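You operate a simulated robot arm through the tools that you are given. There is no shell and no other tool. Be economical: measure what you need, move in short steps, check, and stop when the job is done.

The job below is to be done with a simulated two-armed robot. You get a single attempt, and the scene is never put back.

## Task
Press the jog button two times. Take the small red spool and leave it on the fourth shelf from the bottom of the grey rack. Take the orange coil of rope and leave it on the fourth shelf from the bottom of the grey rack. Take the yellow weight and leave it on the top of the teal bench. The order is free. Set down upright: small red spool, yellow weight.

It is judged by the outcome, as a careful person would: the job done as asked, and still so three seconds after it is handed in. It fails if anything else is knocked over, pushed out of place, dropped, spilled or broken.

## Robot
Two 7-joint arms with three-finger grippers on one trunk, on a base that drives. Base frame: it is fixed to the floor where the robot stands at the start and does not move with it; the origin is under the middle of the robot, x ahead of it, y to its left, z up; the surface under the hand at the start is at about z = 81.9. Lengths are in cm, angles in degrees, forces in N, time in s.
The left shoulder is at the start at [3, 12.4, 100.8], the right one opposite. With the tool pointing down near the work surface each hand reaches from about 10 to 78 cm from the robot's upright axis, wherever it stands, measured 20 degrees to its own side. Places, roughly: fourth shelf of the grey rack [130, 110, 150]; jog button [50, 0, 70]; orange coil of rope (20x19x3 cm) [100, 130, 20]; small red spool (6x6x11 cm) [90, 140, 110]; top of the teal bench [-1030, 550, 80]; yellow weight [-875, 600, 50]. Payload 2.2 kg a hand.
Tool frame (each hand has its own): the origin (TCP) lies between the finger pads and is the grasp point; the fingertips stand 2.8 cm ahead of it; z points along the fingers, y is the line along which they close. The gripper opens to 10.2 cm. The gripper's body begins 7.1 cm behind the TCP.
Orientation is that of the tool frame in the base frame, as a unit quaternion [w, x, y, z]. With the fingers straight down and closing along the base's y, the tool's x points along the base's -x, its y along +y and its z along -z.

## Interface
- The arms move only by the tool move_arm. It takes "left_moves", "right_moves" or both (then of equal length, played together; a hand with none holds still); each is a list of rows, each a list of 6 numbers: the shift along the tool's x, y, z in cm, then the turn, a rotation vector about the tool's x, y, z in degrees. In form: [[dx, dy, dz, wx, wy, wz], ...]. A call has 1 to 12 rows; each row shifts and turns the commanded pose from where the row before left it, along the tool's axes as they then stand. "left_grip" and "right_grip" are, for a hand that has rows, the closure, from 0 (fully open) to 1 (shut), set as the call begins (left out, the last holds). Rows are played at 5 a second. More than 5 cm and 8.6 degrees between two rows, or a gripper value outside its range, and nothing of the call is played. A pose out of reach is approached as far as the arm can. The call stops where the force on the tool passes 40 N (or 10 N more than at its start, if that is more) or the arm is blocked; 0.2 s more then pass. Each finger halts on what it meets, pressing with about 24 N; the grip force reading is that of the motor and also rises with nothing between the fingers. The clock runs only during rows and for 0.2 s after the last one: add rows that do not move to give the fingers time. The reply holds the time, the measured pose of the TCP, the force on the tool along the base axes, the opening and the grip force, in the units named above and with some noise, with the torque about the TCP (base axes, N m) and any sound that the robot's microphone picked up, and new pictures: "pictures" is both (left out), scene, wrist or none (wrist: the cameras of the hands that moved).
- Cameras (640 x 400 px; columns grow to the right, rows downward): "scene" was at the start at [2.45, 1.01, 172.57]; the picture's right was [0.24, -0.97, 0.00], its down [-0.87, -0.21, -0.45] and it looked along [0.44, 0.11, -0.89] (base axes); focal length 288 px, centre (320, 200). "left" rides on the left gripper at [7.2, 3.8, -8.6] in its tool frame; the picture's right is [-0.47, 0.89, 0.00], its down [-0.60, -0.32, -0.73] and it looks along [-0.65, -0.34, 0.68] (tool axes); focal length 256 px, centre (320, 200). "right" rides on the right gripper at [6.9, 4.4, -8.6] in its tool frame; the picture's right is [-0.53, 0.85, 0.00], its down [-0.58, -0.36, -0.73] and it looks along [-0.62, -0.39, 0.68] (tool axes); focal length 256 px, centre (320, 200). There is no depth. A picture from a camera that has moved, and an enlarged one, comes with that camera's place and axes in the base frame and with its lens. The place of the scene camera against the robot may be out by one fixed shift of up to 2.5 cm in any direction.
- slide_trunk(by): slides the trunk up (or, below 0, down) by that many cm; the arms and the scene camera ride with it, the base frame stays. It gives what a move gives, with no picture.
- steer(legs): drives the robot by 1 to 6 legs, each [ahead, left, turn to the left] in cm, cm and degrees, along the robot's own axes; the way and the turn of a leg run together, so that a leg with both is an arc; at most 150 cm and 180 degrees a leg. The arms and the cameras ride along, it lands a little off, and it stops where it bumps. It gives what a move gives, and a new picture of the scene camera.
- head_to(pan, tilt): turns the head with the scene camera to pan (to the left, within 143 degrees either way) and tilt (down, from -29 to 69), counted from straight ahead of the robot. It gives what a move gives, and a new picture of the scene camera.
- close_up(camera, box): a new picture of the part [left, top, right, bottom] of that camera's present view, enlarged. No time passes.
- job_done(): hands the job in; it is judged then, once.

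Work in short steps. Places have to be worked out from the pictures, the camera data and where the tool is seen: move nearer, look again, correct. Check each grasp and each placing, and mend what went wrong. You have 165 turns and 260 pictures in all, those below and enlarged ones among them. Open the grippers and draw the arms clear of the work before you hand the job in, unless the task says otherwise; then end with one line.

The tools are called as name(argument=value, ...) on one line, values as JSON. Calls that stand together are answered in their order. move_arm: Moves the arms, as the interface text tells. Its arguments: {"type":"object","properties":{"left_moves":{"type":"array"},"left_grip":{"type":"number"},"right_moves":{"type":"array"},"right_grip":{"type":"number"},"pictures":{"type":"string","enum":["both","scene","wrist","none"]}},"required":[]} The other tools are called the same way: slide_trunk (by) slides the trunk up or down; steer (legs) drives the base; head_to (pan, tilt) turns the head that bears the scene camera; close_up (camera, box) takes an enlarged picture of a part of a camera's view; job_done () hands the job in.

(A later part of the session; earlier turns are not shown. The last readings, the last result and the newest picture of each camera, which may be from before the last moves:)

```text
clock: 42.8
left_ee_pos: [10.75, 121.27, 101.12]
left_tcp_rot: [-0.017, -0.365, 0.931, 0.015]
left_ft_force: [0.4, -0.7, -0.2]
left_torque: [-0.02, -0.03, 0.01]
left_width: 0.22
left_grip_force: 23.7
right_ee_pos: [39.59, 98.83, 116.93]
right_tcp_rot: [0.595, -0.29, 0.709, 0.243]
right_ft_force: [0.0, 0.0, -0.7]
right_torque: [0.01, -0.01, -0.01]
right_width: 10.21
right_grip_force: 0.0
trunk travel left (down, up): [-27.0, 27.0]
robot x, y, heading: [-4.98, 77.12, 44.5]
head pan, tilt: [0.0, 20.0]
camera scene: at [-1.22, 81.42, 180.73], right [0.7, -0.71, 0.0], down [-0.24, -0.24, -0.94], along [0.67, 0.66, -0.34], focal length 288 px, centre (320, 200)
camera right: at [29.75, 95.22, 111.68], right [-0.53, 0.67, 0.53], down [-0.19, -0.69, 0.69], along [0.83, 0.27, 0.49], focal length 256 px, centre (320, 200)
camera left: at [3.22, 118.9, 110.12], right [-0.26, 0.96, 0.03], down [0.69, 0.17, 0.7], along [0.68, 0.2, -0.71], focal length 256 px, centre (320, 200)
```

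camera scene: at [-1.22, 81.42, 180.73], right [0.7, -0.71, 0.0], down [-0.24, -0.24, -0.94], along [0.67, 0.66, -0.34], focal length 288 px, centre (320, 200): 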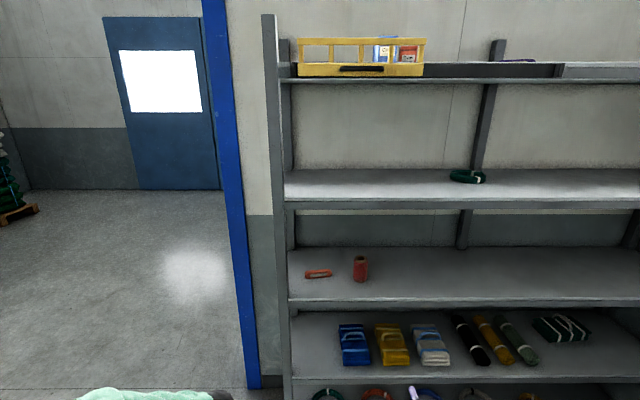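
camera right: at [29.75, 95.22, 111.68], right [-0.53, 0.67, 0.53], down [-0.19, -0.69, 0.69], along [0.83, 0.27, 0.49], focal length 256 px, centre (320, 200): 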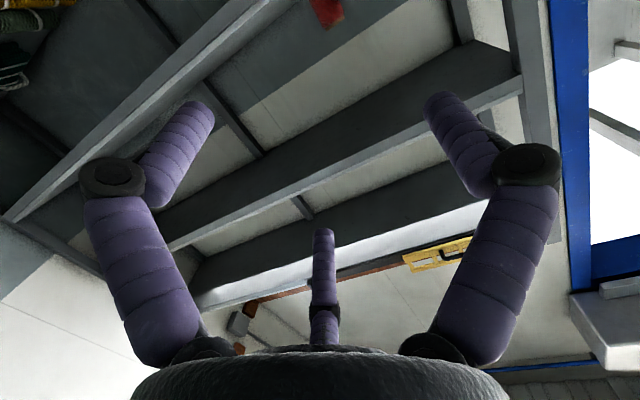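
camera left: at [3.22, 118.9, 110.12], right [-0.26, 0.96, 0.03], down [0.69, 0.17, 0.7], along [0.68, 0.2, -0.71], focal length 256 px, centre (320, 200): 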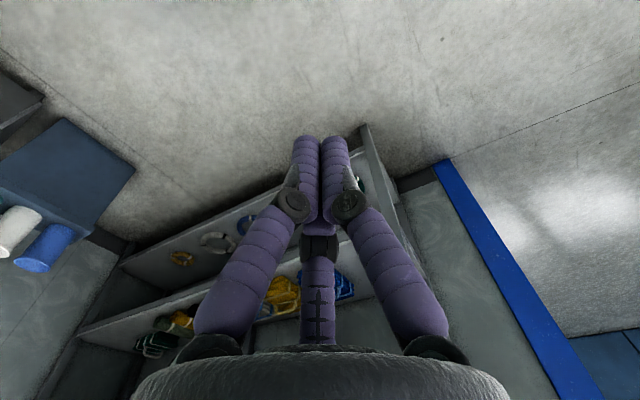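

Two-height triangulation: shelf 3 top z≈106, spool ≈(85.7,143), 13 cm behind the front edge; shelf 4 top z≈147.5. Tip the right hand to 60° pitch (camera clearance), lower it 4 cm, then drive ahead 38 cm.

move_arm(right_moves=[[0, 0, 0, 0, 7, 0], [0, 0, 0, 0, 7, 0], [0, 0, 0, 0, 7, 0], [3.46, 0, 2, 0, 0, 0]], right_grip=0, pictures="none")

steer(legs=[[38, 0, 0]])

head_to(pan=-8, tilt=45)

close_up(camera="right", box=[0, 0, 640, 400])

```text
clock: 43.8
left_ee_pos: [10.72, 121.29, 101.23]
left_tcp_rot: [-0.016, -0.365, 0.931, 0.015]
left_ft_force: [0.2, -0.1, -0.2]
left_torque: [0.02, -0.02, -0.01]
left_width: 0.21
left_grip_force: 24.2
right_ee_pos: [39.62, 98.8, 113.05]
right_tcp_rot: [0.456, -0.329, 0.805, 0.186]
right_ft_force: [-0.4, -0.2, 0.2]
right_torque: [-0.01, -0.01, 0.03]
right_width: 10.2
right_grip_force: 0.0
trunk travel left (down, up): [-27.0, 27.0]
robot x, y, heading: [-4.74, 77.49, 44.7]
head pan, tilt: [0.0, 20.0]
```

```text
clock: 46.2
left_ee_pos: [38.32, 148.44, 101.09]
left_tcp_rot: [-0.018, -0.366, 0.93, 0.015]
left_ft_force: [0.5, 0.1, -0.3]
left_torque: [-0.01, 0.05, 0.01]
left_width: 0.24
left_grip_force: 23.5
right_ee_pos: [67.22, 126.15, 112.81]
right_tcp_rot: [0.455, -0.331, 0.805, 0.187]
right_ft_force: [0.2, 0.5, -0.8]
right_torque: [-0.03, 0.02, 0.03]
right_width: 10.21
right_grip_force: 0.0
trunk travel left (down, up): [-27.0, 27.0]
robot x, y, heading: [22.96, 104.65, 44.7]
head pan, tilt: [0.0, 20.0]
camera scene: at [26.49, 108.67, 180.72], right [0.7, -0.71, 0.0], down [-0.24, -0.24, -0.94], along [0.67, 0.66, -0.34], focal length 288 px, centre (320, 200)
```

scene: 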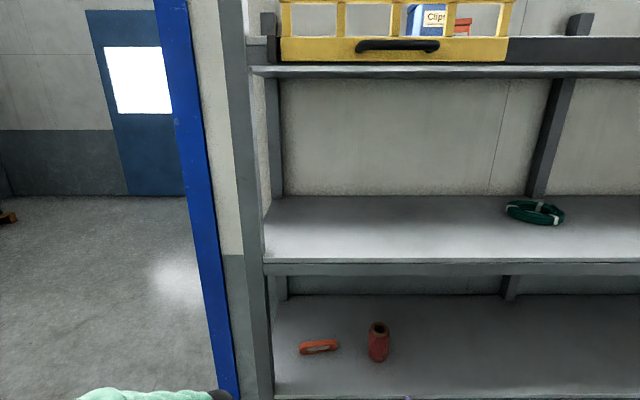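

```text
clock: 47.1
left_ee_pos: [38.19, 148.63, 101.21]
left_tcp_rot: [-0.016, -0.366, 0.93, 0.016]
left_ft_force: [-1.1, 0.0, -0.5]
left_torque: [0.01, 0.01, -0.02]
left_width: 0.19
left_grip_force: 24.4
right_ee_pos: [67.18, 126.22, 112.96]
right_tcp_rot: [0.455, -0.331, 0.805, 0.187]
right_ft_force: [0.1, 0.2, 0.0]
right_torque: [-0.01, 0.02, -0.04]
right_width: 10.2
right_grip_force: 0.0
trunk travel left (down, up): [-27.0, 27.0]
robot x, y, heading: [22.64, 104.56, 44.9]
head pan, tilt: [-8.0, 45.0]
camera scene: at [26.32, 106.91, 176.87], right [0.6, -0.8, 0.0], down [-0.57, -0.42, -0.71], along [0.57, 0.42, -0.71], focal length 288 px, centre (320, 200)
```

scene: 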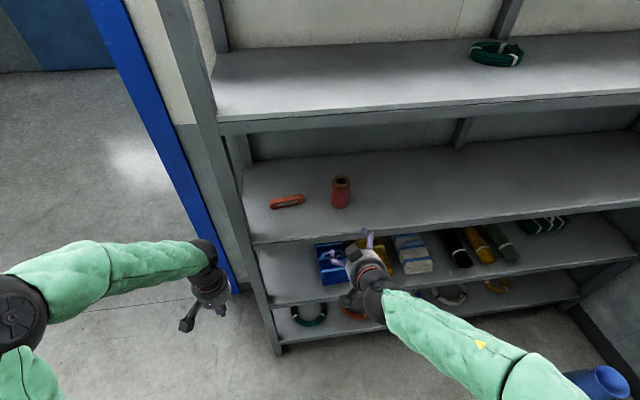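

```text
1.00 times, centred on (320, 200) of right (not enlarged: the box is as wide or as high as the picture)
camera zoom: at [56.43, 121.55, 111.5], right [-0.4, 0.79, 0.46], down [0.02, -0.49, 0.87], along [0.92, 0.36, 0.18], focal length 256 px, centre (320, 200)
```

zoom: 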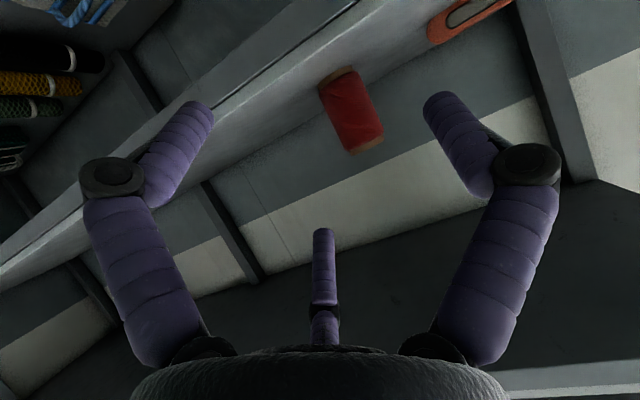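

Wrist and scene views agree: spool at ≈(86.2,143.2), base z≈104. Advance the open right hand level toward it, stopping ~6 cm short to check.

move_arm(right_moves=[[-1.85, -0.6, 3.84, 0, 0, 0], [-1.85, -0.6, 3.84, 0, 0, 0], [-1.85, 0, 3.84, 0, 0, 0], [-1.85, 0, 3.84, 0, 0, 0]])

```text
clock: 48.1
left_ee_pos: [38.25, 148.5, 101.14]
left_tcp_rot: [-0.018, -0.367, 0.93, 0.015]
left_ft_force: [-0.3, -0.4, 0.3]
left_torque: [0.01, 0.01, 0.03]
left_width: 0.22
left_grip_force: 24.3
right_ee_pos: [80.14, 137.31, 111.19]
right_tcp_rot: [0.455, -0.331, 0.805, 0.187]
right_ft_force: [0.0, 0.6, 0.0]
right_torque: [0.02, 0.03, -0.02]
right_width: 10.19
right_grip_force: 0.1
trunk travel left (down, up): [-27.0, 27.0]
robot x, y, heading: [22.68, 104.69, 44.6]
head pan, tilt: [-8.0, 45.0]
camera scene: at [26.44, 107.02, 176.85], right [0.6, -0.8, 0.0], down [-0.57, -0.42, -0.71], along [0.57, 0.42, -0.71], focal length 288 px, centre (320, 200)
camera right: at [69.44, 132.74, 109.89], right [-0.4, 0.8, 0.46], down [0.02, -0.49, 0.87], along [0.92, 0.36, 0.18], focal length 256 px, centre (320, 200)
```

scene: 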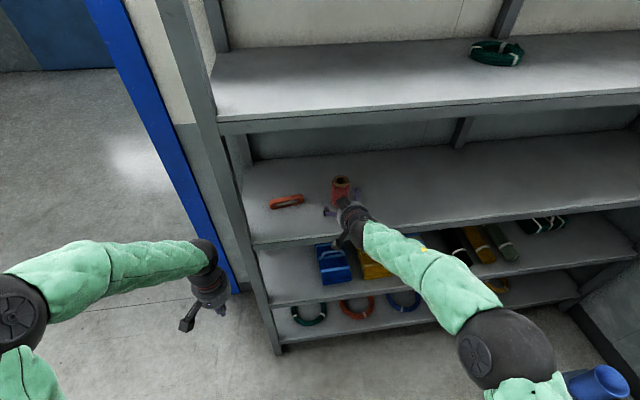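
right: 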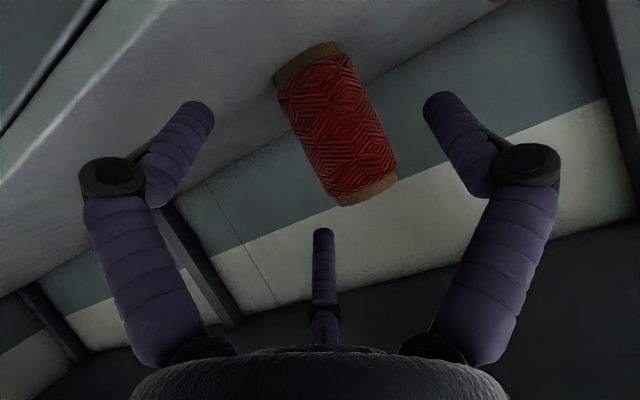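

Laterally centred on the spool. Advance the remaining ~8.5 cm and close.

move_arm(right_moves=[[-1.73, 0, 4.0, 0, 0, 0], [-1.73, 0, 4.0, 0, 0, 0]], pictures="wrist")

```text
clock: 48.7
left_ee_pos: [38.3, 148.66, 101.16]
left_tcp_rot: [-0.018, -0.368, 0.93, 0.016]
left_ft_force: [0.2, 0.4, -1.0]
left_torque: [0.01, 0.01, -0.01]
left_width: 0.26
left_grip_force: 23.8
right_ee_pos: [86.26, 143.34, 109.99]
right_tcp_rot: [0.455, -0.331, 0.805, 0.188]
right_ft_force: [0.8, -0.2, 1.4]
right_torque: [0.02, 0.03, -0.01]
right_width: 10.18
right_grip_force: 0.1
trunk travel left (down, up): [-27.0, 27.0]
robot x, y, heading: [22.65, 104.43, 44.8]
head pan, tilt: [-8.0, 45.0]
camera right: at [75.52, 138.78, 108.68], right [-0.4, 0.8, 0.46], down [0.02, -0.49, 0.87], along [0.92, 0.36, 0.18], focal length 256 px, centre (320, 200)
```

right: 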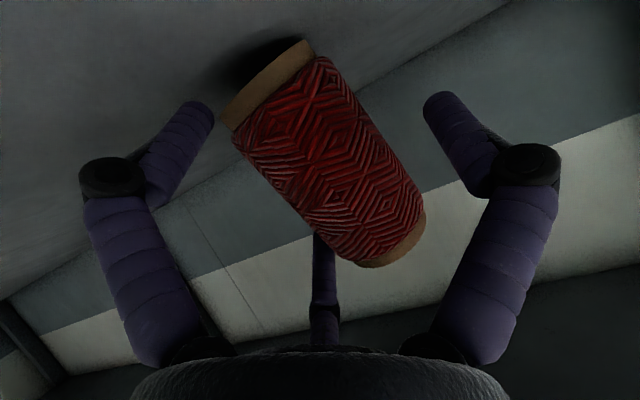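

Spool sits between the fingers, axis just slightly ahead of the TCP. Move 0.8 cm more and close.

move_arm(right_moves=[[-0.35, 0.2, 0.7, 0, 0, 0], [0, 0, 0, 0, 0, 0]], pictures="none")

move_arm(right_moves=[[0, 0, 0, 0, 0, 0], [0, 0, 0, 0, 0, 0], [0, 0, 0, 0, 0, 0], [0, 0, 0, 0, 0, 0]], right_grip=1, pictures="wrist")

```text
clock: 49.3
left_ee_pos: [38.23, 148.49, 101.18]
left_tcp_rot: [-0.017, -0.368, 0.93, 0.016]
left_ft_force: [0.5, -0.1, 0.0]
left_torque: [-0.02, 0.0, -0.01]
left_width: 0.21
left_grip_force: 24.8
right_ee_pos: [86.53, 143.98, 110.21]
right_tcp_rot: [0.456, -0.33, 0.805, 0.186]
right_ft_force: [-0.8, -0.7, -0.3]
right_torque: [-0.03, 0.02, -0.01]
right_width: 10.2
right_grip_force: 0.1
trunk travel left (down, up): [-27.0, 27.0]
robot x, y, heading: [22.58, 104.6, 44.7]
head pan, tilt: [-8.0, 45.0]
```

```text
clock: 50.3
left_ee_pos: [38.33, 148.56, 101.18]
left_tcp_rot: [-0.017, -0.367, 0.93, 0.016]
left_ft_force: [0.3, 0.2, -0.4]
left_torque: [0.01, 0.01, 0.02]
left_width: 0.23
left_grip_force: 24.3
right_ee_pos: [86.6, 143.98, 110.03]
right_tcp_rot: [0.456, -0.331, 0.805, 0.187]
right_ft_force: [-1.0, 0.7, 0.1]
right_torque: [-0.03, -0.02, 0.01]
right_width: 7.64
right_grip_force: 23.6
trunk travel left (down, up): [-27.0, 27.0]
robot x, y, heading: [22.43, 104.56, 44.7]
head pan, tilt: [-8.0, 45.0]
camera right: at [75.86, 139.41, 108.69], right [-0.4, 0.79, 0.46], down [0.02, -0.49, 0.87], along [0.92, 0.36, 0.18], focal length 256 px, centre (320, 200)
```

right: 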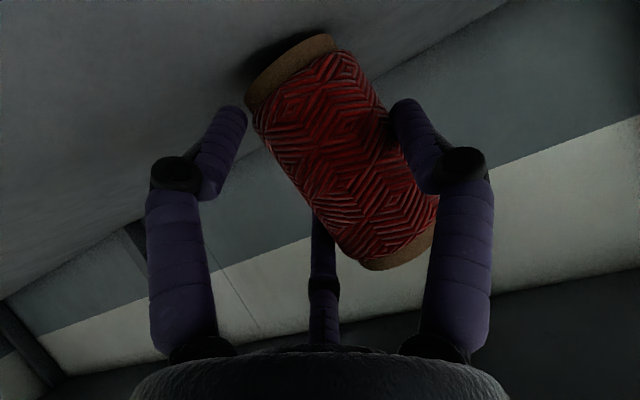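

Width reads 7.6, wider than expected 6; hold a moment more and re-check.

move_arm(right_moves=[[0, 0, 0, 0, 0, 0], [0, 0, 0, 0, 0, 0]], right_grip=1, pictures="scene")

close_up(camera="scene", box=[280, 150, 400, 250])

```text
clock: 50.9
left_ee_pos: [38.22, 148.58, 101.11]
left_tcp_rot: [-0.016, -0.367, 0.93, 0.016]
left_ft_force: [0.6, 0.4, -1.2]
left_torque: [-0.02, 0.01, -0.01]
left_width: 0.24
left_grip_force: 23.6
right_ee_pos: [86.52, 143.9, 110.09]
right_tcp_rot: [0.455, -0.331, 0.805, 0.187]
right_ft_force: [0.1, -0.7, -0.5]
right_torque: [-0.05, 0.02, -0.02]
right_width: 7.6
right_grip_force: 23.8
trunk travel left (down, up): [-27.0, 27.0]
robot x, y, heading: [22.78, 104.39, 44.7]
head pan, tilt: [-8.0, 45.0]
camera scene: at [26.32, 106.91, 176.86], right [0.6, -0.8, 0.0], down [-0.57, -0.42, -0.71], along [0.57, 0.42, -0.71], focal length 288 px, centre (320, 200)
```

scene: 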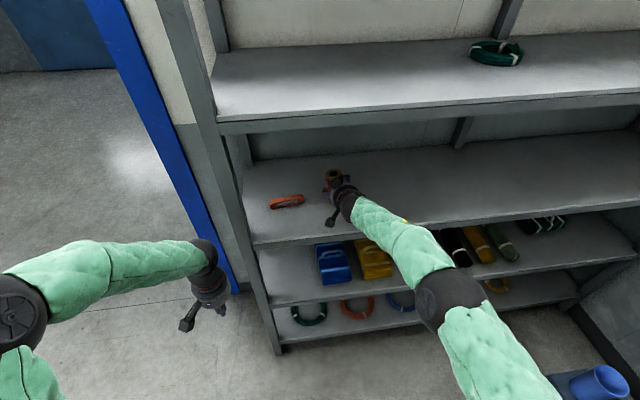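

```text
4.00 times, centred on (340, 200) of scene
camera zoom: at [26.32, 106.91, 176.86], right [0.6, -0.8, 0.0], down [-0.57, -0.42, -0.71], along [0.57, 0.42, -0.71], focal length 1151 px, centre (240, 200)
```

zoom: 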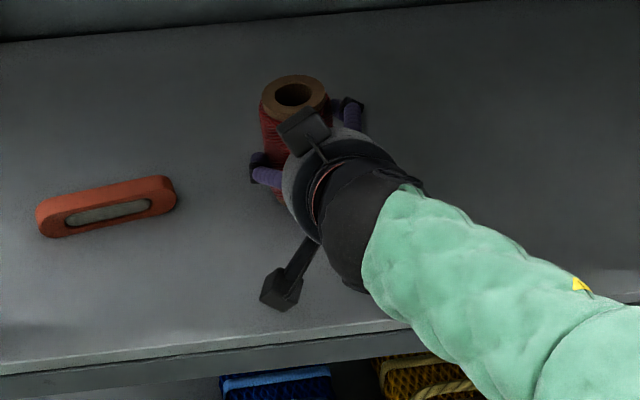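

It looks pinched between both fingers and stalled. Lift 2 cm straight up and check.

move_arm(right_moves=[[-0.86, 0, -0.5, 0, 0, 0], [-0.86, 0, -0.5, 0, 0, 0], [0, 0, 0, 0, 0, 0]], pictures="wrist")

close_up(camera="scene", box=[280, 150, 400, 250])

```text
clock: 51.7
left_ee_pos: [38.16, 148.31, 101.18]
left_tcp_rot: [-0.017, -0.367, 0.93, 0.016]
left_ft_force: [-0.1, -0.4, -0.1]
left_torque: [0.01, -0.02, -0.02]
left_width: 0.22
left_grip_force: 24.0
right_ee_pos: [86.76, 143.89, 112.22]
right_tcp_rot: [0.454, -0.331, 0.806, 0.186]
right_ft_force: [0.3, 0.3, -1.7]
right_torque: [-0.04, 0.04, 0.0]
right_width: 7.62
right_grip_force: 23.6
trunk travel left (down, up): [-27.0, 27.0]
robot x, y, heading: [22.79, 104.58, 44.5]
head pan, tilt: [-8.0, 45.0]
camera right: at [75.98, 139.44, 110.76], right [-0.4, 0.8, 0.46], down [0.02, -0.49, 0.87], along [0.92, 0.36, 0.18], focal length 256 px, centre (320, 200)
```

right: 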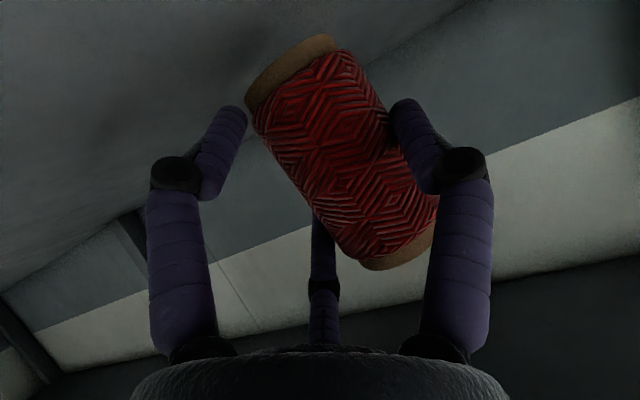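

```text
4.00 times, centred on (340, 200) of scene
camera zoom: at [26.32, 106.91, 176.86], right [0.6, -0.8, 0.0], down [-0.57, -0.42, -0.71], along [0.57, 0.42, -0.71], focal length 1151 px, centre (240, 200)
```

zoom: 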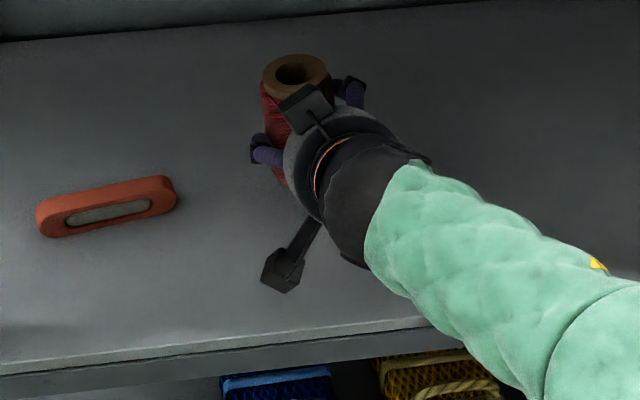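

Spool is held upright. Back the base out 28 cm, then raise the trunk 27 cm.

steer(legs=[[-28, 0, 0]])

slide_trunk(by=27)

move_arm(right_moves=[[-3.42, 0, -2, 0, 0, 0], [-3.42, 0, -2, 0, 0, 0], [-3.42, 0, -2, 0, 0, 0], [-3.42, 0, -2, 0, 0, 0], [-3.42, 0, -2, 0, 0, 0]])

```text
clock: 53.7
left_ee_pos: [18.3, 128.74, 101.34]
left_tcp_rot: [-0.016, -0.365, 0.931, 0.016]
left_ft_force: [-0.1, 0.7, -0.5]
left_torque: [0.0, -0.03, 0.01]
left_width: 0.22
left_grip_force: 24.3
right_ee_pos: [66.77, 123.9, 112.27]
right_tcp_rot: [0.456, -0.328, 0.806, 0.186]
right_ft_force: [0.1, -0.8, -0.9]
right_torque: [-0.05, 0.01, 0.0]
right_width: 7.63
right_grip_force: 24.3
trunk travel left (down, up): [-27.0, 27.0]
robot x, y, heading: [2.45, 85.06, 44.5]
head pan, tilt: [-8.0, 45.0]
camera scene: at [6.23, 87.11, 176.87], right [0.59, -0.81, 0.0], down [-0.57, -0.42, -0.71], along [0.57, 0.42, -0.71], focal length 288 px, centre (320, 200)
```

scene: 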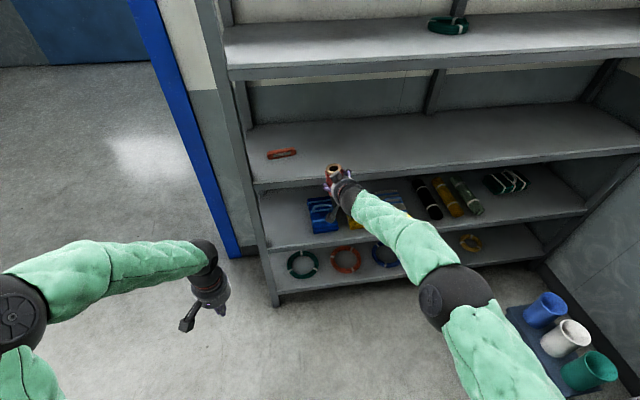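

```text
clock: 56.5
left_ee_pos: [18.39, 128.83, 128.22]
left_tcp_rot: [-0.018, -0.364, 0.931, 0.016]
left_ft_force: [0.0, 0.2, -0.5]
left_torque: [0.0, 0.01, 0.0]
left_width: 0.2
left_grip_force: 23.7
right_ee_pos: [66.87, 124.01, 139.07]
right_tcp_rot: [0.455, -0.329, 0.806, 0.186]
right_ft_force: [1.0, 0.0, -2.1]
right_torque: [-0.05, 0.02, 0.01]
right_width: 7.62
right_grip_force: 23.4
trunk travel left (down, up): [-54.0, 0.0]
robot x, y, heading: [2.49, 85.15, 44.2]
head pan, tilt: [-8.0, 45.0]
```

```text
clock: 57.6
left_ee_pos: [18.54, 128.78, 128.15]
left_tcp_rot: [-0.017, -0.365, 0.931, 0.016]
left_ft_force: [0.1, 0.0, 0.9]
left_torque: [0.03, 0.01, -0.01]
left_width: 0.24
left_grip_force: 23.8
right_ee_pos: [66.96, 124.28, 158.78]
right_tcp_rot: [0.454, -0.33, 0.807, 0.185]
right_ft_force: [0.5, 0.2, -1.4]
right_torque: [-0.01, 0.0, -0.02]
right_width: 7.6
right_grip_force: 24.5
trunk travel left (down, up): [-54.0, 0.0]
robot x, y, heading: [2.39, 84.79, 44.4]
head pan, tilt: [-8.0, 45.0]
camera scene: at [6.29, 87.21, 203.86], right [0.59, -0.81, 0.0], down [-0.57, -0.42, -0.71], along [0.57, 0.42, -0.71], focal length 288 px, centre (320, 200)
camera right: at [56.18, 119.7, 157.42], right [-0.39, 0.8, 0.46], down [0.02, -0.49, 0.87], along [0.92, 0.35, 0.18], focal length 256 px, centre (320, 200)
```

scene: 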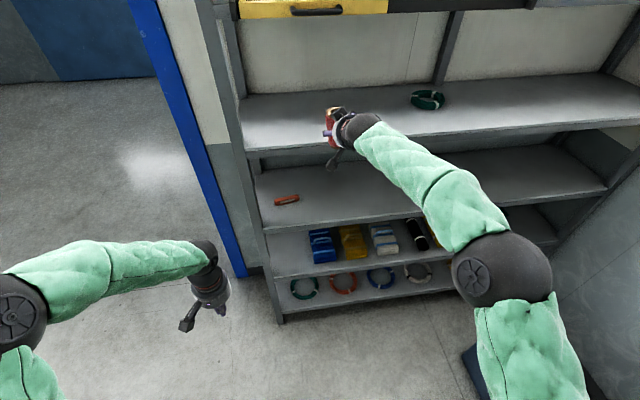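
right: 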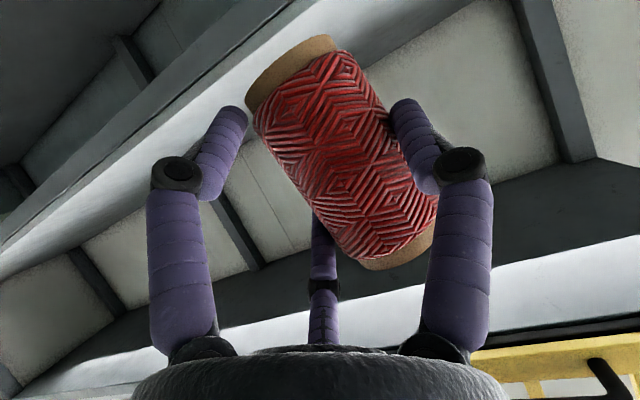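

Hand is high enough to pass over shelf 4. Drive forward 28 cm and 10 cm left so the spool stands ~13 cm inside the shelf with room for the rope beside it.

steer(legs=[[0, 10, 0], [29, 0, 0]])

head_to(pan=-15, tilt=35)

close_up(camera="right", box=[0, 0, 640, 400])

```text
clock: 60.4
left_ee_pos: [32.37, 156.36, 128.17]
left_tcp_rot: [-0.016, -0.366, 0.93, 0.016]
left_ft_force: [-0.3, -0.4, 0.4]
left_torque: [0.0, 0.02, 0.02]
left_width: 0.21
left_grip_force: 24.0
right_ee_pos: [80.82, 151.7, 158.8]
right_tcp_rot: [0.457, -0.328, 0.806, 0.186]
right_ft_force: [0.5, -0.2, -1.5]
right_torque: [-0.04, -0.01, -0.01]
right_width: 7.6
right_grip_force: 24.1
trunk travel left (down, up): [-54.0, 0.0]
robot x, y, heading: [16.66, 112.53, 44.3]
head pan, tilt: [-8.0, 45.0]
camera scene: at [20.21, 114.72, 203.87], right [0.59, -0.8, 0.0], down [-0.57, -0.42, -0.71], along [0.57, 0.42, -0.71], focal length 288 px, centre (320, 200)
```

scene: 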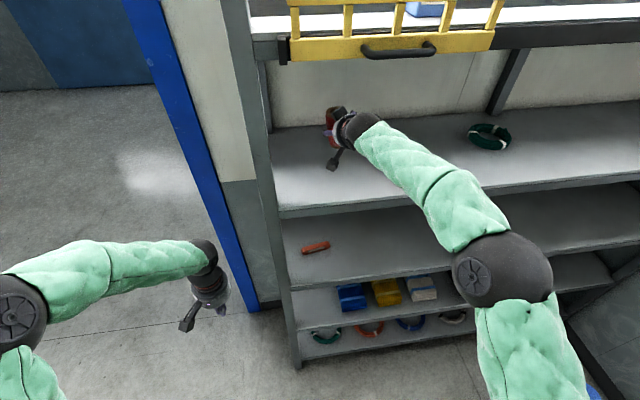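

```text
clock: 61.1
left_ee_pos: [32.3, 156.55, 128.2]
left_tcp_rot: [-0.017, -0.364, 0.931, 0.015]
left_ft_force: [0.2, 0.0, 0.1]
left_torque: [-0.03, -0.01, 0.0]
left_width: 0.22
left_grip_force: 24.5
right_ee_pos: [80.95, 152.03, 158.85]
right_tcp_rot: [0.454, -0.329, 0.807, 0.186]
right_ft_force: [-0.2, 0.5, -1.3]
right_torque: [-0.05, 0.05, 0.03]
right_width: 7.57
right_grip_force: 24.1
trunk travel left (down, up): [-54.0, 0.0]
robot x, y, heading: [16.53, 112.2, 44.8]
head pan, tilt: [-15.0, 35.0]
camera scene: at [21.49, 114.45, 205.33], right [0.49, -0.87, 0.0], down [-0.5, -0.28, -0.82], along [0.71, 0.4, -0.57], focal length 288 px, centre (320, 200)
```

scene: 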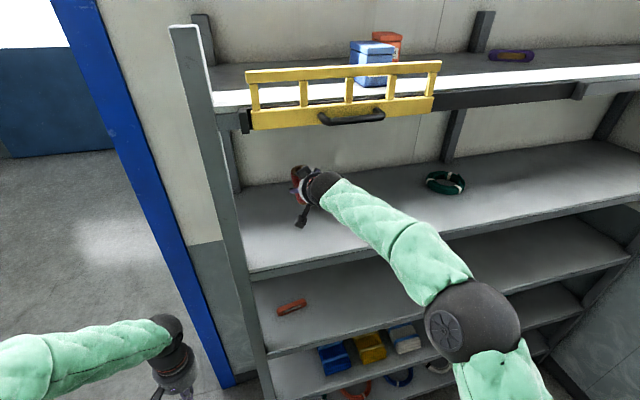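

```text
1.00 times, centred on (320, 200) of right (not enlarged: the box is as wide or as high as the picture)
camera zoom: at [70.24, 147.42, 157.44], right [-0.39, 0.8, 0.46], down [0.02, -0.49, 0.87], along [0.92, 0.35, 0.18], focal length 256 px, centre (320, 200)
```

zoom: 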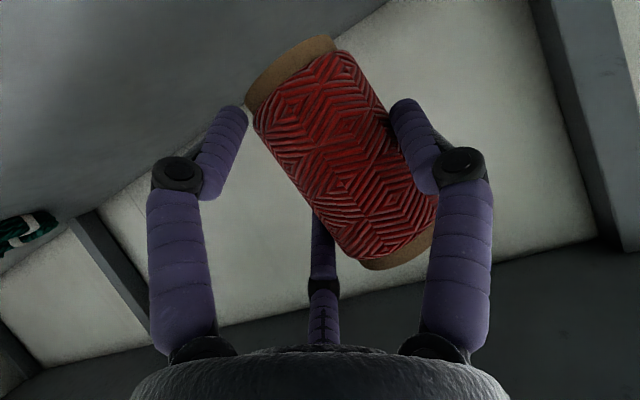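

Over shelf 4 now. Lower 5.5 cm, then creep until contact.

move_arm(right_moves=[[1.6, 0, 0.95, 0, 0, 0], [1.6, 0, 0.95, 0, 0, 0], [1.3, 0, 0.8, 0, 0, 0]], pictures="wrist")

```text
clock: 61.9
left_ee_pos: [32.28, 156.41, 128.16]
left_tcp_rot: [-0.017, -0.366, 0.93, 0.016]
left_ft_force: [0.8, 0.4, 0.6]
left_torque: [-0.01, -0.01, 0.01]
left_width: 0.25
left_grip_force: 24.0
right_ee_pos: [80.88, 151.74, 153.64]
right_tcp_rot: [0.456, -0.329, 0.806, 0.186]
right_ft_force: [0.0, -0.7, -0.4]
right_torque: [-0.01, 0.03, 0.01]
right_width: 7.55
right_grip_force: 23.6
trunk travel left (down, up): [-54.0, 0.0]
robot x, y, heading: [16.55, 112.41, 44.5]
head pan, tilt: [-15.0, 35.0]
camera right: at [70.18, 147.29, 152.32], right [-0.39, 0.8, 0.46], down [0.02, -0.49, 0.87], along [0.92, 0.35, 0.18], focal length 256 px, centre (320, 200)
```

right: 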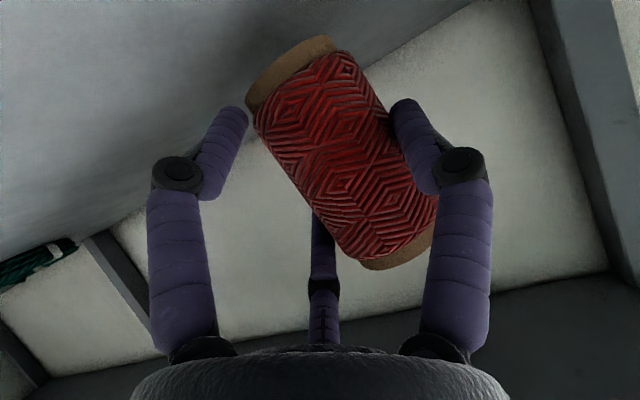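

Now creep down in 0.5 cm rows.

move_arm(right_moves=[[0.43, 0, 0.26, 0, 0, 0], [0.43, 0, 0.26, 0, 0, 0], [0.43, 0, 0.26, 0, 0, 0]], pictures="wrist")

```text
clock: 62.7
left_ee_pos: [32.26, 156.39, 128.22]
left_tcp_rot: [-0.016, -0.366, 0.93, 0.016]
left_ft_force: [0.3, -0.2, -0.9]
left_torque: [0.0, 0.01, 0.02]
left_width: 0.24
left_grip_force: 23.9
right_ee_pos: [80.91, 151.8, 152.13]
right_tcp_rot: [0.456, -0.33, 0.805, 0.187]
right_ft_force: [0.2, 0.0, -1.2]
right_torque: [-0.03, 0.0, 0.02]
right_width: 7.57
right_grip_force: 23.6
trunk travel left (down, up): [-54.0, 0.0]
robot x, y, heading: [16.39, 112.66, 44.2]
head pan, tilt: [-15.0, 35.0]
camera right: at [70.15, 147.35, 150.75], right [-0.4, 0.8, 0.46], down [0.02, -0.49, 0.87], along [0.92, 0.35, 0.18], focal length 256 px, centre (320, 200)
```

right: 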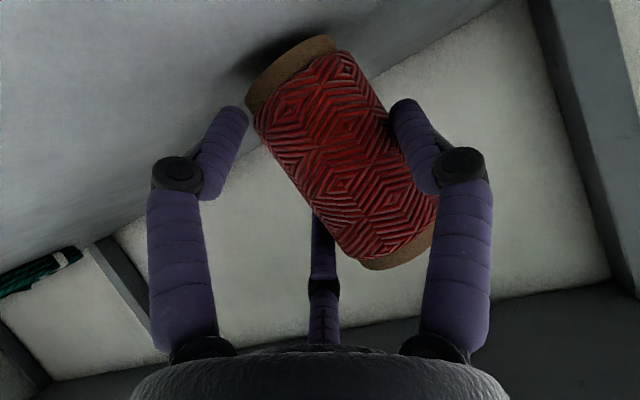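

Shadow has nearly reached the base. Continue in 0.3 cm rows.

move_arm(right_moves=[[0.26, 0, 0.15, 0, 0, 0], [0.26, 0, 0.15, 0, 0, 0], [0.26, 0, 0.15, 0, 0, 0]], pictures="wrist")

```text
clock: 63.5
left_ee_pos: [32.21, 156.35, 128.13]
left_tcp_rot: [-0.016, -0.365, 0.931, 0.016]
left_ft_force: [-0.5, 1.3, 0.3]
left_torque: [0.05, 0.02, 0.03]
left_width: 0.21
left_grip_force: 23.8
right_ee_pos: [80.82, 151.79, 151.73]
right_tcp_rot: [0.459, -0.328, 0.804, 0.189]
right_ft_force: [0.4, 1.3, 11.7]
right_torque: [0.59, -0.02, -0.01]
right_width: 7.59
right_grip_force: 23.8
trunk travel left (down, up): [-54.0, 0.0]
robot x, y, heading: [16.71, 112.66, 44.2]
head pan, tilt: [-15.0, 35.0]
camera right: at [70.14, 147.36, 150.21], right [-0.4, 0.79, 0.46], down [0.02, -0.5, 0.87], along [0.92, 0.35, 0.19], focal length 256 px, centre (320, 200)
```

right: 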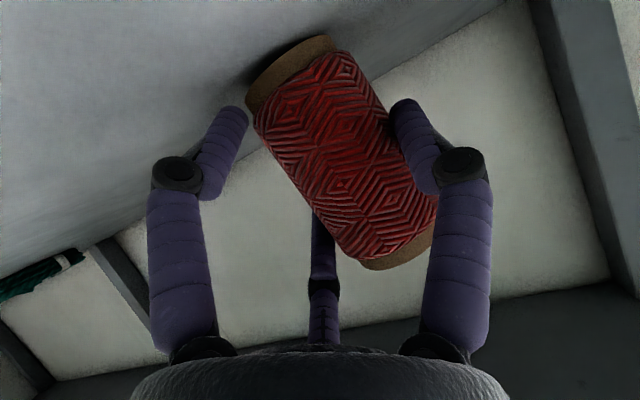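

Contact at z 151.7. Ease up 0.2 cm, open, and withdraw straight back.

move_arm(right_moves=[[-0.17, 0, -0.1, 0, 0, 0], [0, 0, 0, 0, 0, 0]], pictures="none")

move_arm(right_moves=[[0, 0, 0, 0, 0, 0], [0, 0, 0, 0, 0, 0], [1.03, 0, -1.71, 0, 0, 0], [2.06, 0, -3.42, 0, 0, 0], [2.06, 0, -3.42, 0, 0, 0]], right_grip=0)

```text
clock: 64.1
left_ee_pos: [32.2, 156.35, 128.16]
left_tcp_rot: [-0.016, -0.366, 0.93, 0.016]
left_ft_force: [-0.5, 0.0, -0.3]
left_torque: [0.0, 0.02, -0.01]
left_width: 0.24
left_grip_force: 23.9
right_ee_pos: [80.87, 151.91, 151.66]
right_tcp_rot: [0.458, -0.329, 0.805, 0.187]
right_ft_force: [2.2, 2.2, 13.0]
right_torque: [0.69, -0.17, -0.07]
right_width: 7.54
right_grip_force: 24.2
trunk travel left (down, up): [-54.0, 0.0]
robot x, y, heading: [16.63, 112.7, 44.1]
head pan, tilt: [-15.0, 35.0]
```

```text
clock: 65.3
left_ee_pos: [32.16, 156.26, 128.27]
left_tcp_rot: [-0.016, -0.365, 0.931, 0.016]
left_ft_force: [-0.4, -0.1, -0.1]
left_torque: [-0.03, -0.01, 0.0]
left_width: 0.23
left_grip_force: 24.1
right_ee_pos: [73.67, 144.48, 151.39]
right_tcp_rot: [0.456, -0.329, 0.805, 0.187]
right_ft_force: [-0.6, -1.3, 3.6]
right_torque: [-0.19, -0.01, -0.09]
right_width: 10.16
right_grip_force: 0.0
trunk travel left (down, up): [-54.0, 0.0]
robot x, y, heading: [16.34, 112.24, 44.3]
head pan, tilt: [-15.0, 35.0]
camera scene: at [21.21, 114.11, 205.35], right [0.49, -0.87, 0.0], down [-0.5, -0.28, -0.82], along [0.71, 0.4, -0.57], focal length 288 px, centre (320, 200)
camera right: at [62.9, 140.16, 150.06], right [-0.4, 0.8, 0.46], down [0.02, -0.49, 0.87], along [0.92, 0.35, 0.18], focal length 256 px, centre (320, 200)
```

scene: 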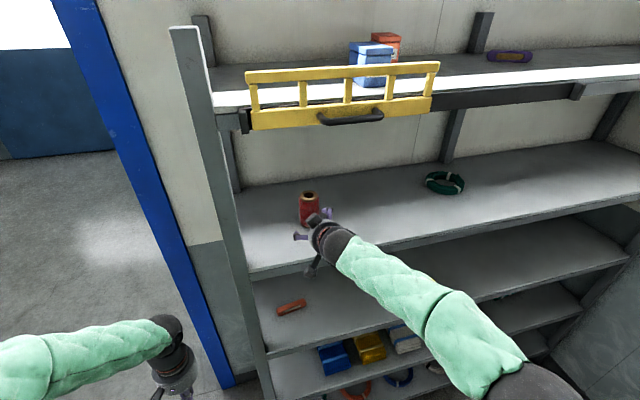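
right: 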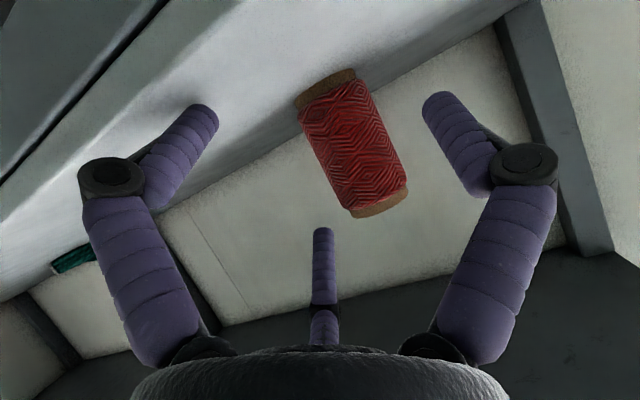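

Spool stands upright on shelf 4. The slight upward force suggests the camera mount brushes the shelf, so raise 3 cm, then back the base away 35 cm.

move_arm(right_moves=[[-1.7, 0, -1.1, 0, 0, 0], [-1.7, 0, -1.1, 0, 0, 0]], pictures="none")

steer(legs=[[-40, 0, 0]])

slide_trunk(by=-54)

head_to(pan=-5, tilt=45)

```text
clock: 65.9
left_ee_pos: [32.14, 156.37, 128.25]
left_tcp_rot: [-0.016, -0.365, 0.931, 0.016]
left_ft_force: [-0.2, 0.4, 0.3]
left_torque: [0.02, 0.0, -0.03]
left_width: 0.23
left_grip_force: 23.9
right_ee_pos: [73.67, 144.55, 155.37]
right_tcp_rot: [0.456, -0.328, 0.806, 0.185]
right_ft_force: [-0.7, -0.5, 0.3]
right_torque: [0.0, -0.04, 0.03]
right_width: 10.19
right_grip_force: 0.0
trunk travel left (down, up): [-54.0, 0.0]
robot x, y, heading: [16.73, 112.58, 44.6]
head pan, tilt: [-15.0, 35.0]
```

```text
clock: 68.4
left_ee_pos: [4.52, 129.16, 128.12]
left_tcp_rot: [-0.018, -0.365, 0.931, 0.016]
left_ft_force: [-0.4, 0.0, 0.4]
left_torque: [-0.04, 0.0, 0.0]
left_width: 0.21
left_grip_force: 24.1
right_ee_pos: [45.78, 117.51, 155.36]
right_tcp_rot: [0.455, -0.33, 0.806, 0.186]
right_ft_force: [-0.4, 0.0, -0.4]
right_torque: [-0.02, 0.01, -0.01]
right_width: 10.2
right_grip_force: 0.0
trunk travel left (down, up): [-54.0, 0.0]
robot x, y, heading: [-10.91, 85.12, 44.4]
head pan, tilt: [-15.0, 35.0]
camera scene: at [-6.41, 87.04, 205.34], right [0.49, -0.87, 0.0], down [-0.5, -0.28, -0.82], along [0.71, 0.4, -0.57], focal length 288 px, centre (320, 200)
```

scene: 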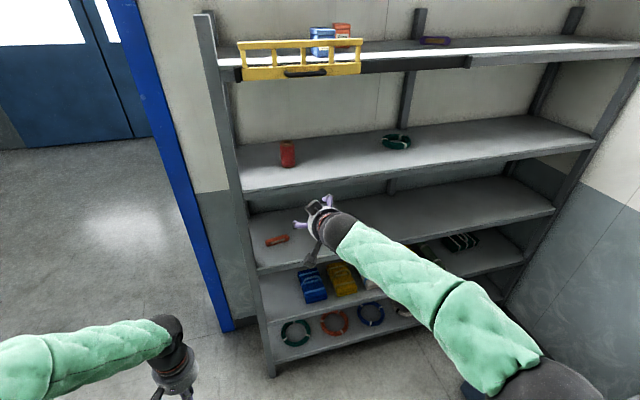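

```text
refused: -54 is not a number from -40 to 40
```

```text
clock: 69.1
left_ee_pos: [4.49, 129.06, 128.13]
left_tcp_rot: [-0.017, -0.365, 0.931, 0.017]
left_ft_force: [-1.0, -0.1, -0.1]
left_torque: [0.03, -0.01, 0.06]
left_width: 0.22
left_grip_force: 23.9
right_ee_pos: [45.76, 117.34, 155.3]
right_tcp_rot: [0.457, -0.329, 0.805, 0.186]
right_ft_force: [0.2, -0.6, 0.1]
right_torque: [-0.04, -0.02, -0.05]
right_width: 10.22
right_grip_force: 0.0
trunk travel left (down, up): [-54.0, 0.0]
robot x, y, heading: [-11.2, 85.23, 44.7]
head pan, tilt: [-5.0, 45.0]
camera scene: at [-7.92, 87.75, 203.87], right [0.64, -0.77, 0.0], down [-0.55, -0.45, -0.71], along [0.55, 0.45, -0.71], focal length 288 px, centre (320, 200)
```

scene: 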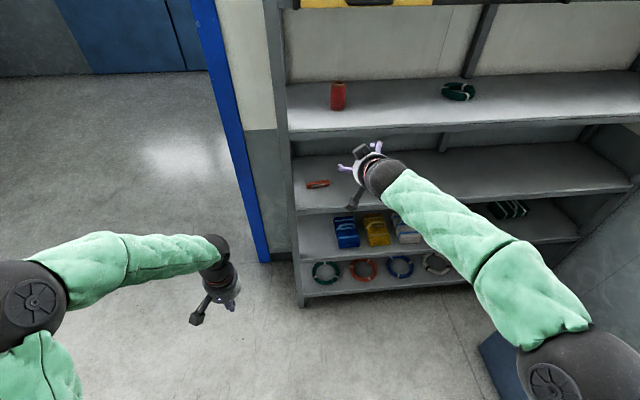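

Spool is fine. Rope (orange, between teal and blue coils) at about (98.5,135.3) on shelf 1, centre ~15 cm behind the edge. Lower the trunk fully first.

slide_trunk(by=-40)

slide_trunk(by=-14)

head_to(pan=-8, tilt=35)

```text
clock: 72.9
left_ee_pos: [4.43, 129.15, 88.26]
left_tcp_rot: [-0.017, -0.366, 0.93, 0.016]
left_ft_force: [0.2, -0.3, -0.5]
left_torque: [-0.02, -0.02, -0.01]
left_width: 0.22
left_grip_force: 23.9
right_ee_pos: [45.84, 117.4, 115.38]
right_tcp_rot: [0.455, -0.33, 0.806, 0.187]
right_ft_force: [-0.1, 0.1, 0.0]
right_torque: [-0.02, -0.02, 0.0]
right_width: 10.22
right_grip_force: 0.0
trunk travel left (down, up): [-14.0, 40.0]
robot x, y, heading: [-11.22, 85.3, 44.8]
head pan, tilt: [-5.0, 45.0]
```

```text
clock: 74.6
left_ee_pos: [4.38, 129.06, 74.23]
left_tcp_rot: [-0.016, -0.366, 0.93, 0.016]
left_ft_force: [0.7, 0.1, 0.3]
left_torque: [-0.05, 0.01, 0.04]
left_width: 0.23
left_grip_force: 24.4
right_ee_pos: [45.63, 117.38, 101.28]
right_tcp_rot: [0.456, -0.328, 0.806, 0.185]
right_ft_force: [-0.1, 0.0, 0.2]
right_torque: [-0.01, -0.01, 0.01]
right_width: 10.2
right_grip_force: 0.1
trunk travel left (down, up): [0.0, 54.0]
robot x, y, heading: [-11.58, 85.32, 44.4]
head pan, tilt: [-5.0, 45.0]
```

```text
clock: 75.3
left_ee_pos: [4.42, 129.0, 74.13]
left_tcp_rot: [-0.017, -0.365, 0.931, 0.016]
left_ft_force: [-0.2, 1.1, 0.5]
left_torque: [0.02, -0.02, -0.02]
left_width: 0.21
left_grip_force: 23.8
right_ee_pos: [45.74, 117.43, 101.33]
right_tcp_rot: [0.455, -0.33, 0.806, 0.186]
right_ft_force: [-0.8, 0.0, -0.2]
right_torque: [0.02, 0.01, -0.02]
right_width: 10.21
right_grip_force: 0.0
trunk travel left (down, up): [0.0, 54.0]
robot x, y, heading: [-11.19, 85.13, 44.6]
head pan, tilt: [-8.0, 35.0]
camera scene: at [-7.06, 87.89, 151.34], right [0.59, -0.8, 0.0], down [-0.46, -0.34, -0.82], along [0.66, 0.49, -0.57], focal length 288 px, centre (320, 200)
```

scene: 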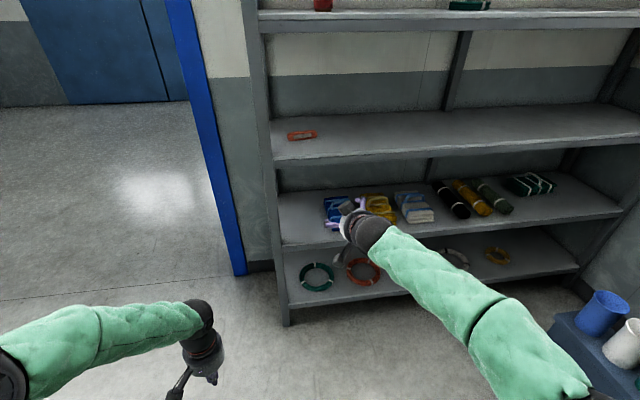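

Rope consistently at ≈(99,136). Steepen the right hand to 35° from vertical and lower it, still clear of the rack.

move_arm(right_moves=[[0, 0, 0, 0, 8.33, 0], [0, 0, 0, 0, 8.33, 0], [0, 0, 0, 0, 8.33, 0], [2.75, 0, 3.93, 0, 0, 0], [2.75, 0, 3.93, 0, 0, 0], [2.75, 0, 3.93, 0, 0, 0], [2.75, 0, 3.93, 0, 0, 0], [2.75, 0, 3.93, 0, 0, 0], [2.75, 0, 3.93, 0, 0, 0], [2.75, 0, 3.93, 0, 0, 0], [2.75, 0, 3.93, 0, 0, 0], [2.75, 0, 3.93, 0, 0, 0]], pictures="none")

move_arm(right_moves=[[0, 0, 0, -4.6, 0, -6.55], [0, 0, 0, -4.6, 0, -6.55], [0, 0, 0, -4.6, 0, -6.55], [0, 0, 0, -4.6, 0, -6.55], [0, 0, 0, -4.6, 0, -6.55], [2.75, 0, 3.93, 0, 0, 0], [2.75, 0, 3.93, 0, 0, 0], [2.75, 0, 3.93, 0, 0, 0], [2.75, 0, 3.93, 0, 0, 0], [2.75, 0, 3.93, 0, 0, 0]])

```text
clock: 77.9
left_ee_pos: [4.53, 129.07, 74.21]
left_tcp_rot: [-0.016, -0.366, 0.93, 0.016]
left_ft_force: [-0.6, 0.0, 0.3]
left_torque: [-0.02, -0.03, -0.03]
left_width: 0.2
left_grip_force: 23.6
right_ee_pos: [45.09, 116.92, 58.25]
right_tcp_rot: [0.271, -0.362, 0.885, 0.111]
right_ft_force: [0.2, -0.5, -0.2]
right_torque: [-0.04, 0.06, 0.03]
right_width: 10.19
right_grip_force: 0.0
trunk travel left (down, up): [0.0, 54.0]
robot x, y, heading: [-11.25, 85.33, 44.8]
head pan, tilt: [-8.0, 35.0]
```

```text
clock: 80.1
left_ee_pos: [4.51, 129.03, 74.23]
left_tcp_rot: [-0.016, -0.365, 0.931, 0.016]
left_ft_force: [-0.4, -1.0, -0.2]
left_torque: [-0.02, 0.0, -0.01]
left_width: 0.22
left_grip_force: 23.6
right_ee_pos: [45.14, 116.49, 34.16]
right_tcp_rot: [0.215, -0.641, 0.709, 0.202]
right_ft_force: [0.8, 0.0, 1.0]
right_torque: [-0.01, 0.05, 0.03]
right_width: 10.19
right_grip_force: 0.0
trunk travel left (down, up): [0.0, 54.0]
robot x, y, heading: [-11.26, 85.02, 44.5]
head pan, tilt: [-8.0, 35.0]
camera scene: at [-7.04, 87.9, 151.34], right [0.59, -0.8, 0.0], down [-0.46, -0.34, -0.82], along [0.66, 0.49, -0.57], focal length 288 px, centre (320, 200)
camera right: at [39.9, 106.51, 37.49], right [-0.8, 0.52, 0.31], down [0.38, 0.03, 0.92], along [0.47, 0.85, -0.22], focal length 256 px, centre (320, 200)
```

scene: 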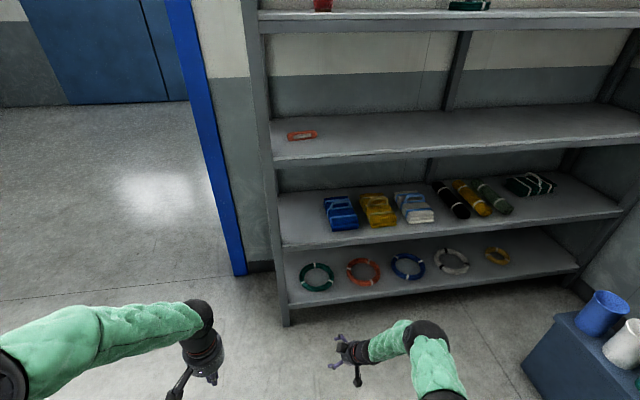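
right: 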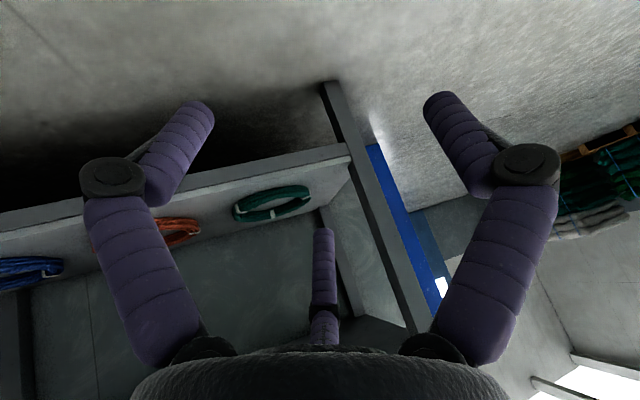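

All reachable. Grip point at the ring's left-front ≈(90.7,137.1). Drive right 17 and forward 38 so the hand enters above the bottom shelf, then look.

steer(legs=[[0, -17.4, 0], [38, 0, 0]])

head_to(pan=-10, tilt=55)

close_up(camera="right", box=[0, 0, 640, 400])

```text
clock: 83.6
left_ee_pos: [43.58, 143.33, 74.14]
left_tcp_rot: [-0.016, -0.365, 0.931, 0.017]
left_ft_force: [-0.9, 0.6, 0.4]
left_torque: [-0.01, -0.02, 0.02]
left_width: 0.21
left_grip_force: 23.6
right_ee_pos: [84.18, 130.64, 34.2]
right_tcp_rot: [0.214, -0.64, 0.709, 0.202]
right_ft_force: [0.1, -0.1, -0.2]
right_torque: [-0.01, 0.01, 0.02]
right_width: 10.17
right_grip_force: 0.0
trunk travel left (down, up): [0.0, 54.0]
robot x, y, heading: [27.87, 99.69, 44.2]
head pan, tilt: [-8.0, 35.0]
camera scene: at [32.08, 102.12, 151.34], right [0.59, -0.8, 0.0], down [-0.46, -0.34, -0.82], along [0.66, 0.49, -0.57], focal length 288 px, centre (320, 200)
```

scene: 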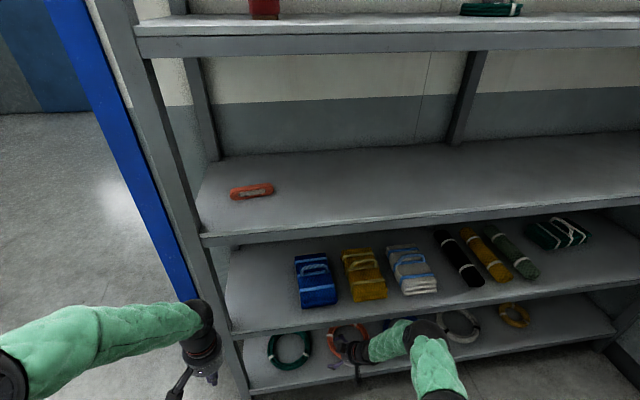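

```text
clock: 84.4
left_ee_pos: [43.62, 143.29, 74.08]
left_tcp_rot: [-0.016, -0.365, 0.931, 0.016]
left_ft_force: [0.7, 0.7, -0.5]
left_torque: [0.0, 0.02, 0.03]
left_width: 0.23
left_grip_force: 24.1
right_ee_pos: [84.07, 130.59, 34.07]
right_tcp_rot: [0.214, -0.641, 0.71, 0.202]
right_ft_force: [0.0, -0.1, -0.3]
right_torque: [-0.01, -0.01, 0.01]
right_width: 10.19
right_grip_force: 0.0
trunk travel left (down, up): [0.0, 54.0]
robot x, y, heading: [27.57, 99.25, 44.3]
head pan, tilt: [-10.0, 55.0]
camera scene: at [30.93, 100.96, 148.53], right [0.57, -0.82, 0.0], down [-0.68, -0.46, -0.57], along [0.47, 0.32, -0.82], focal length 288 px, centre (320, 200)
```

scene: 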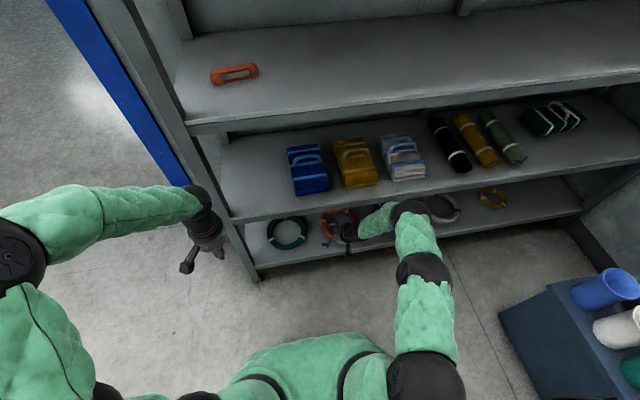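

```text
1.00 times, centred on (320, 200) of right (not enlarged: the box is as wide or as high as the picture)
camera zoom: at [78.95, 120.65, 37.52], right [-0.79, 0.52, 0.31], down [0.38, 0.03, 0.92], along [0.47, 0.85, -0.22], focal length 256 px, centre (320, 200)
```

zoom: 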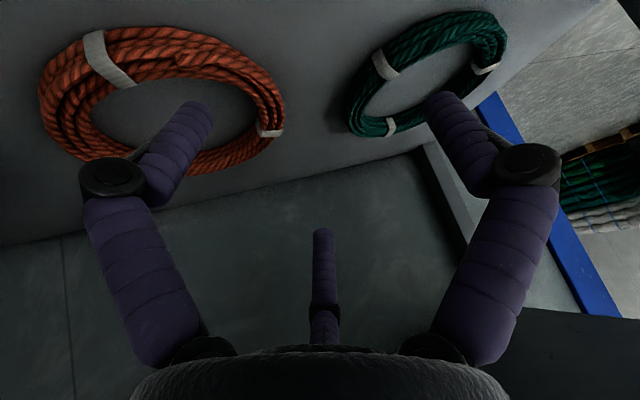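

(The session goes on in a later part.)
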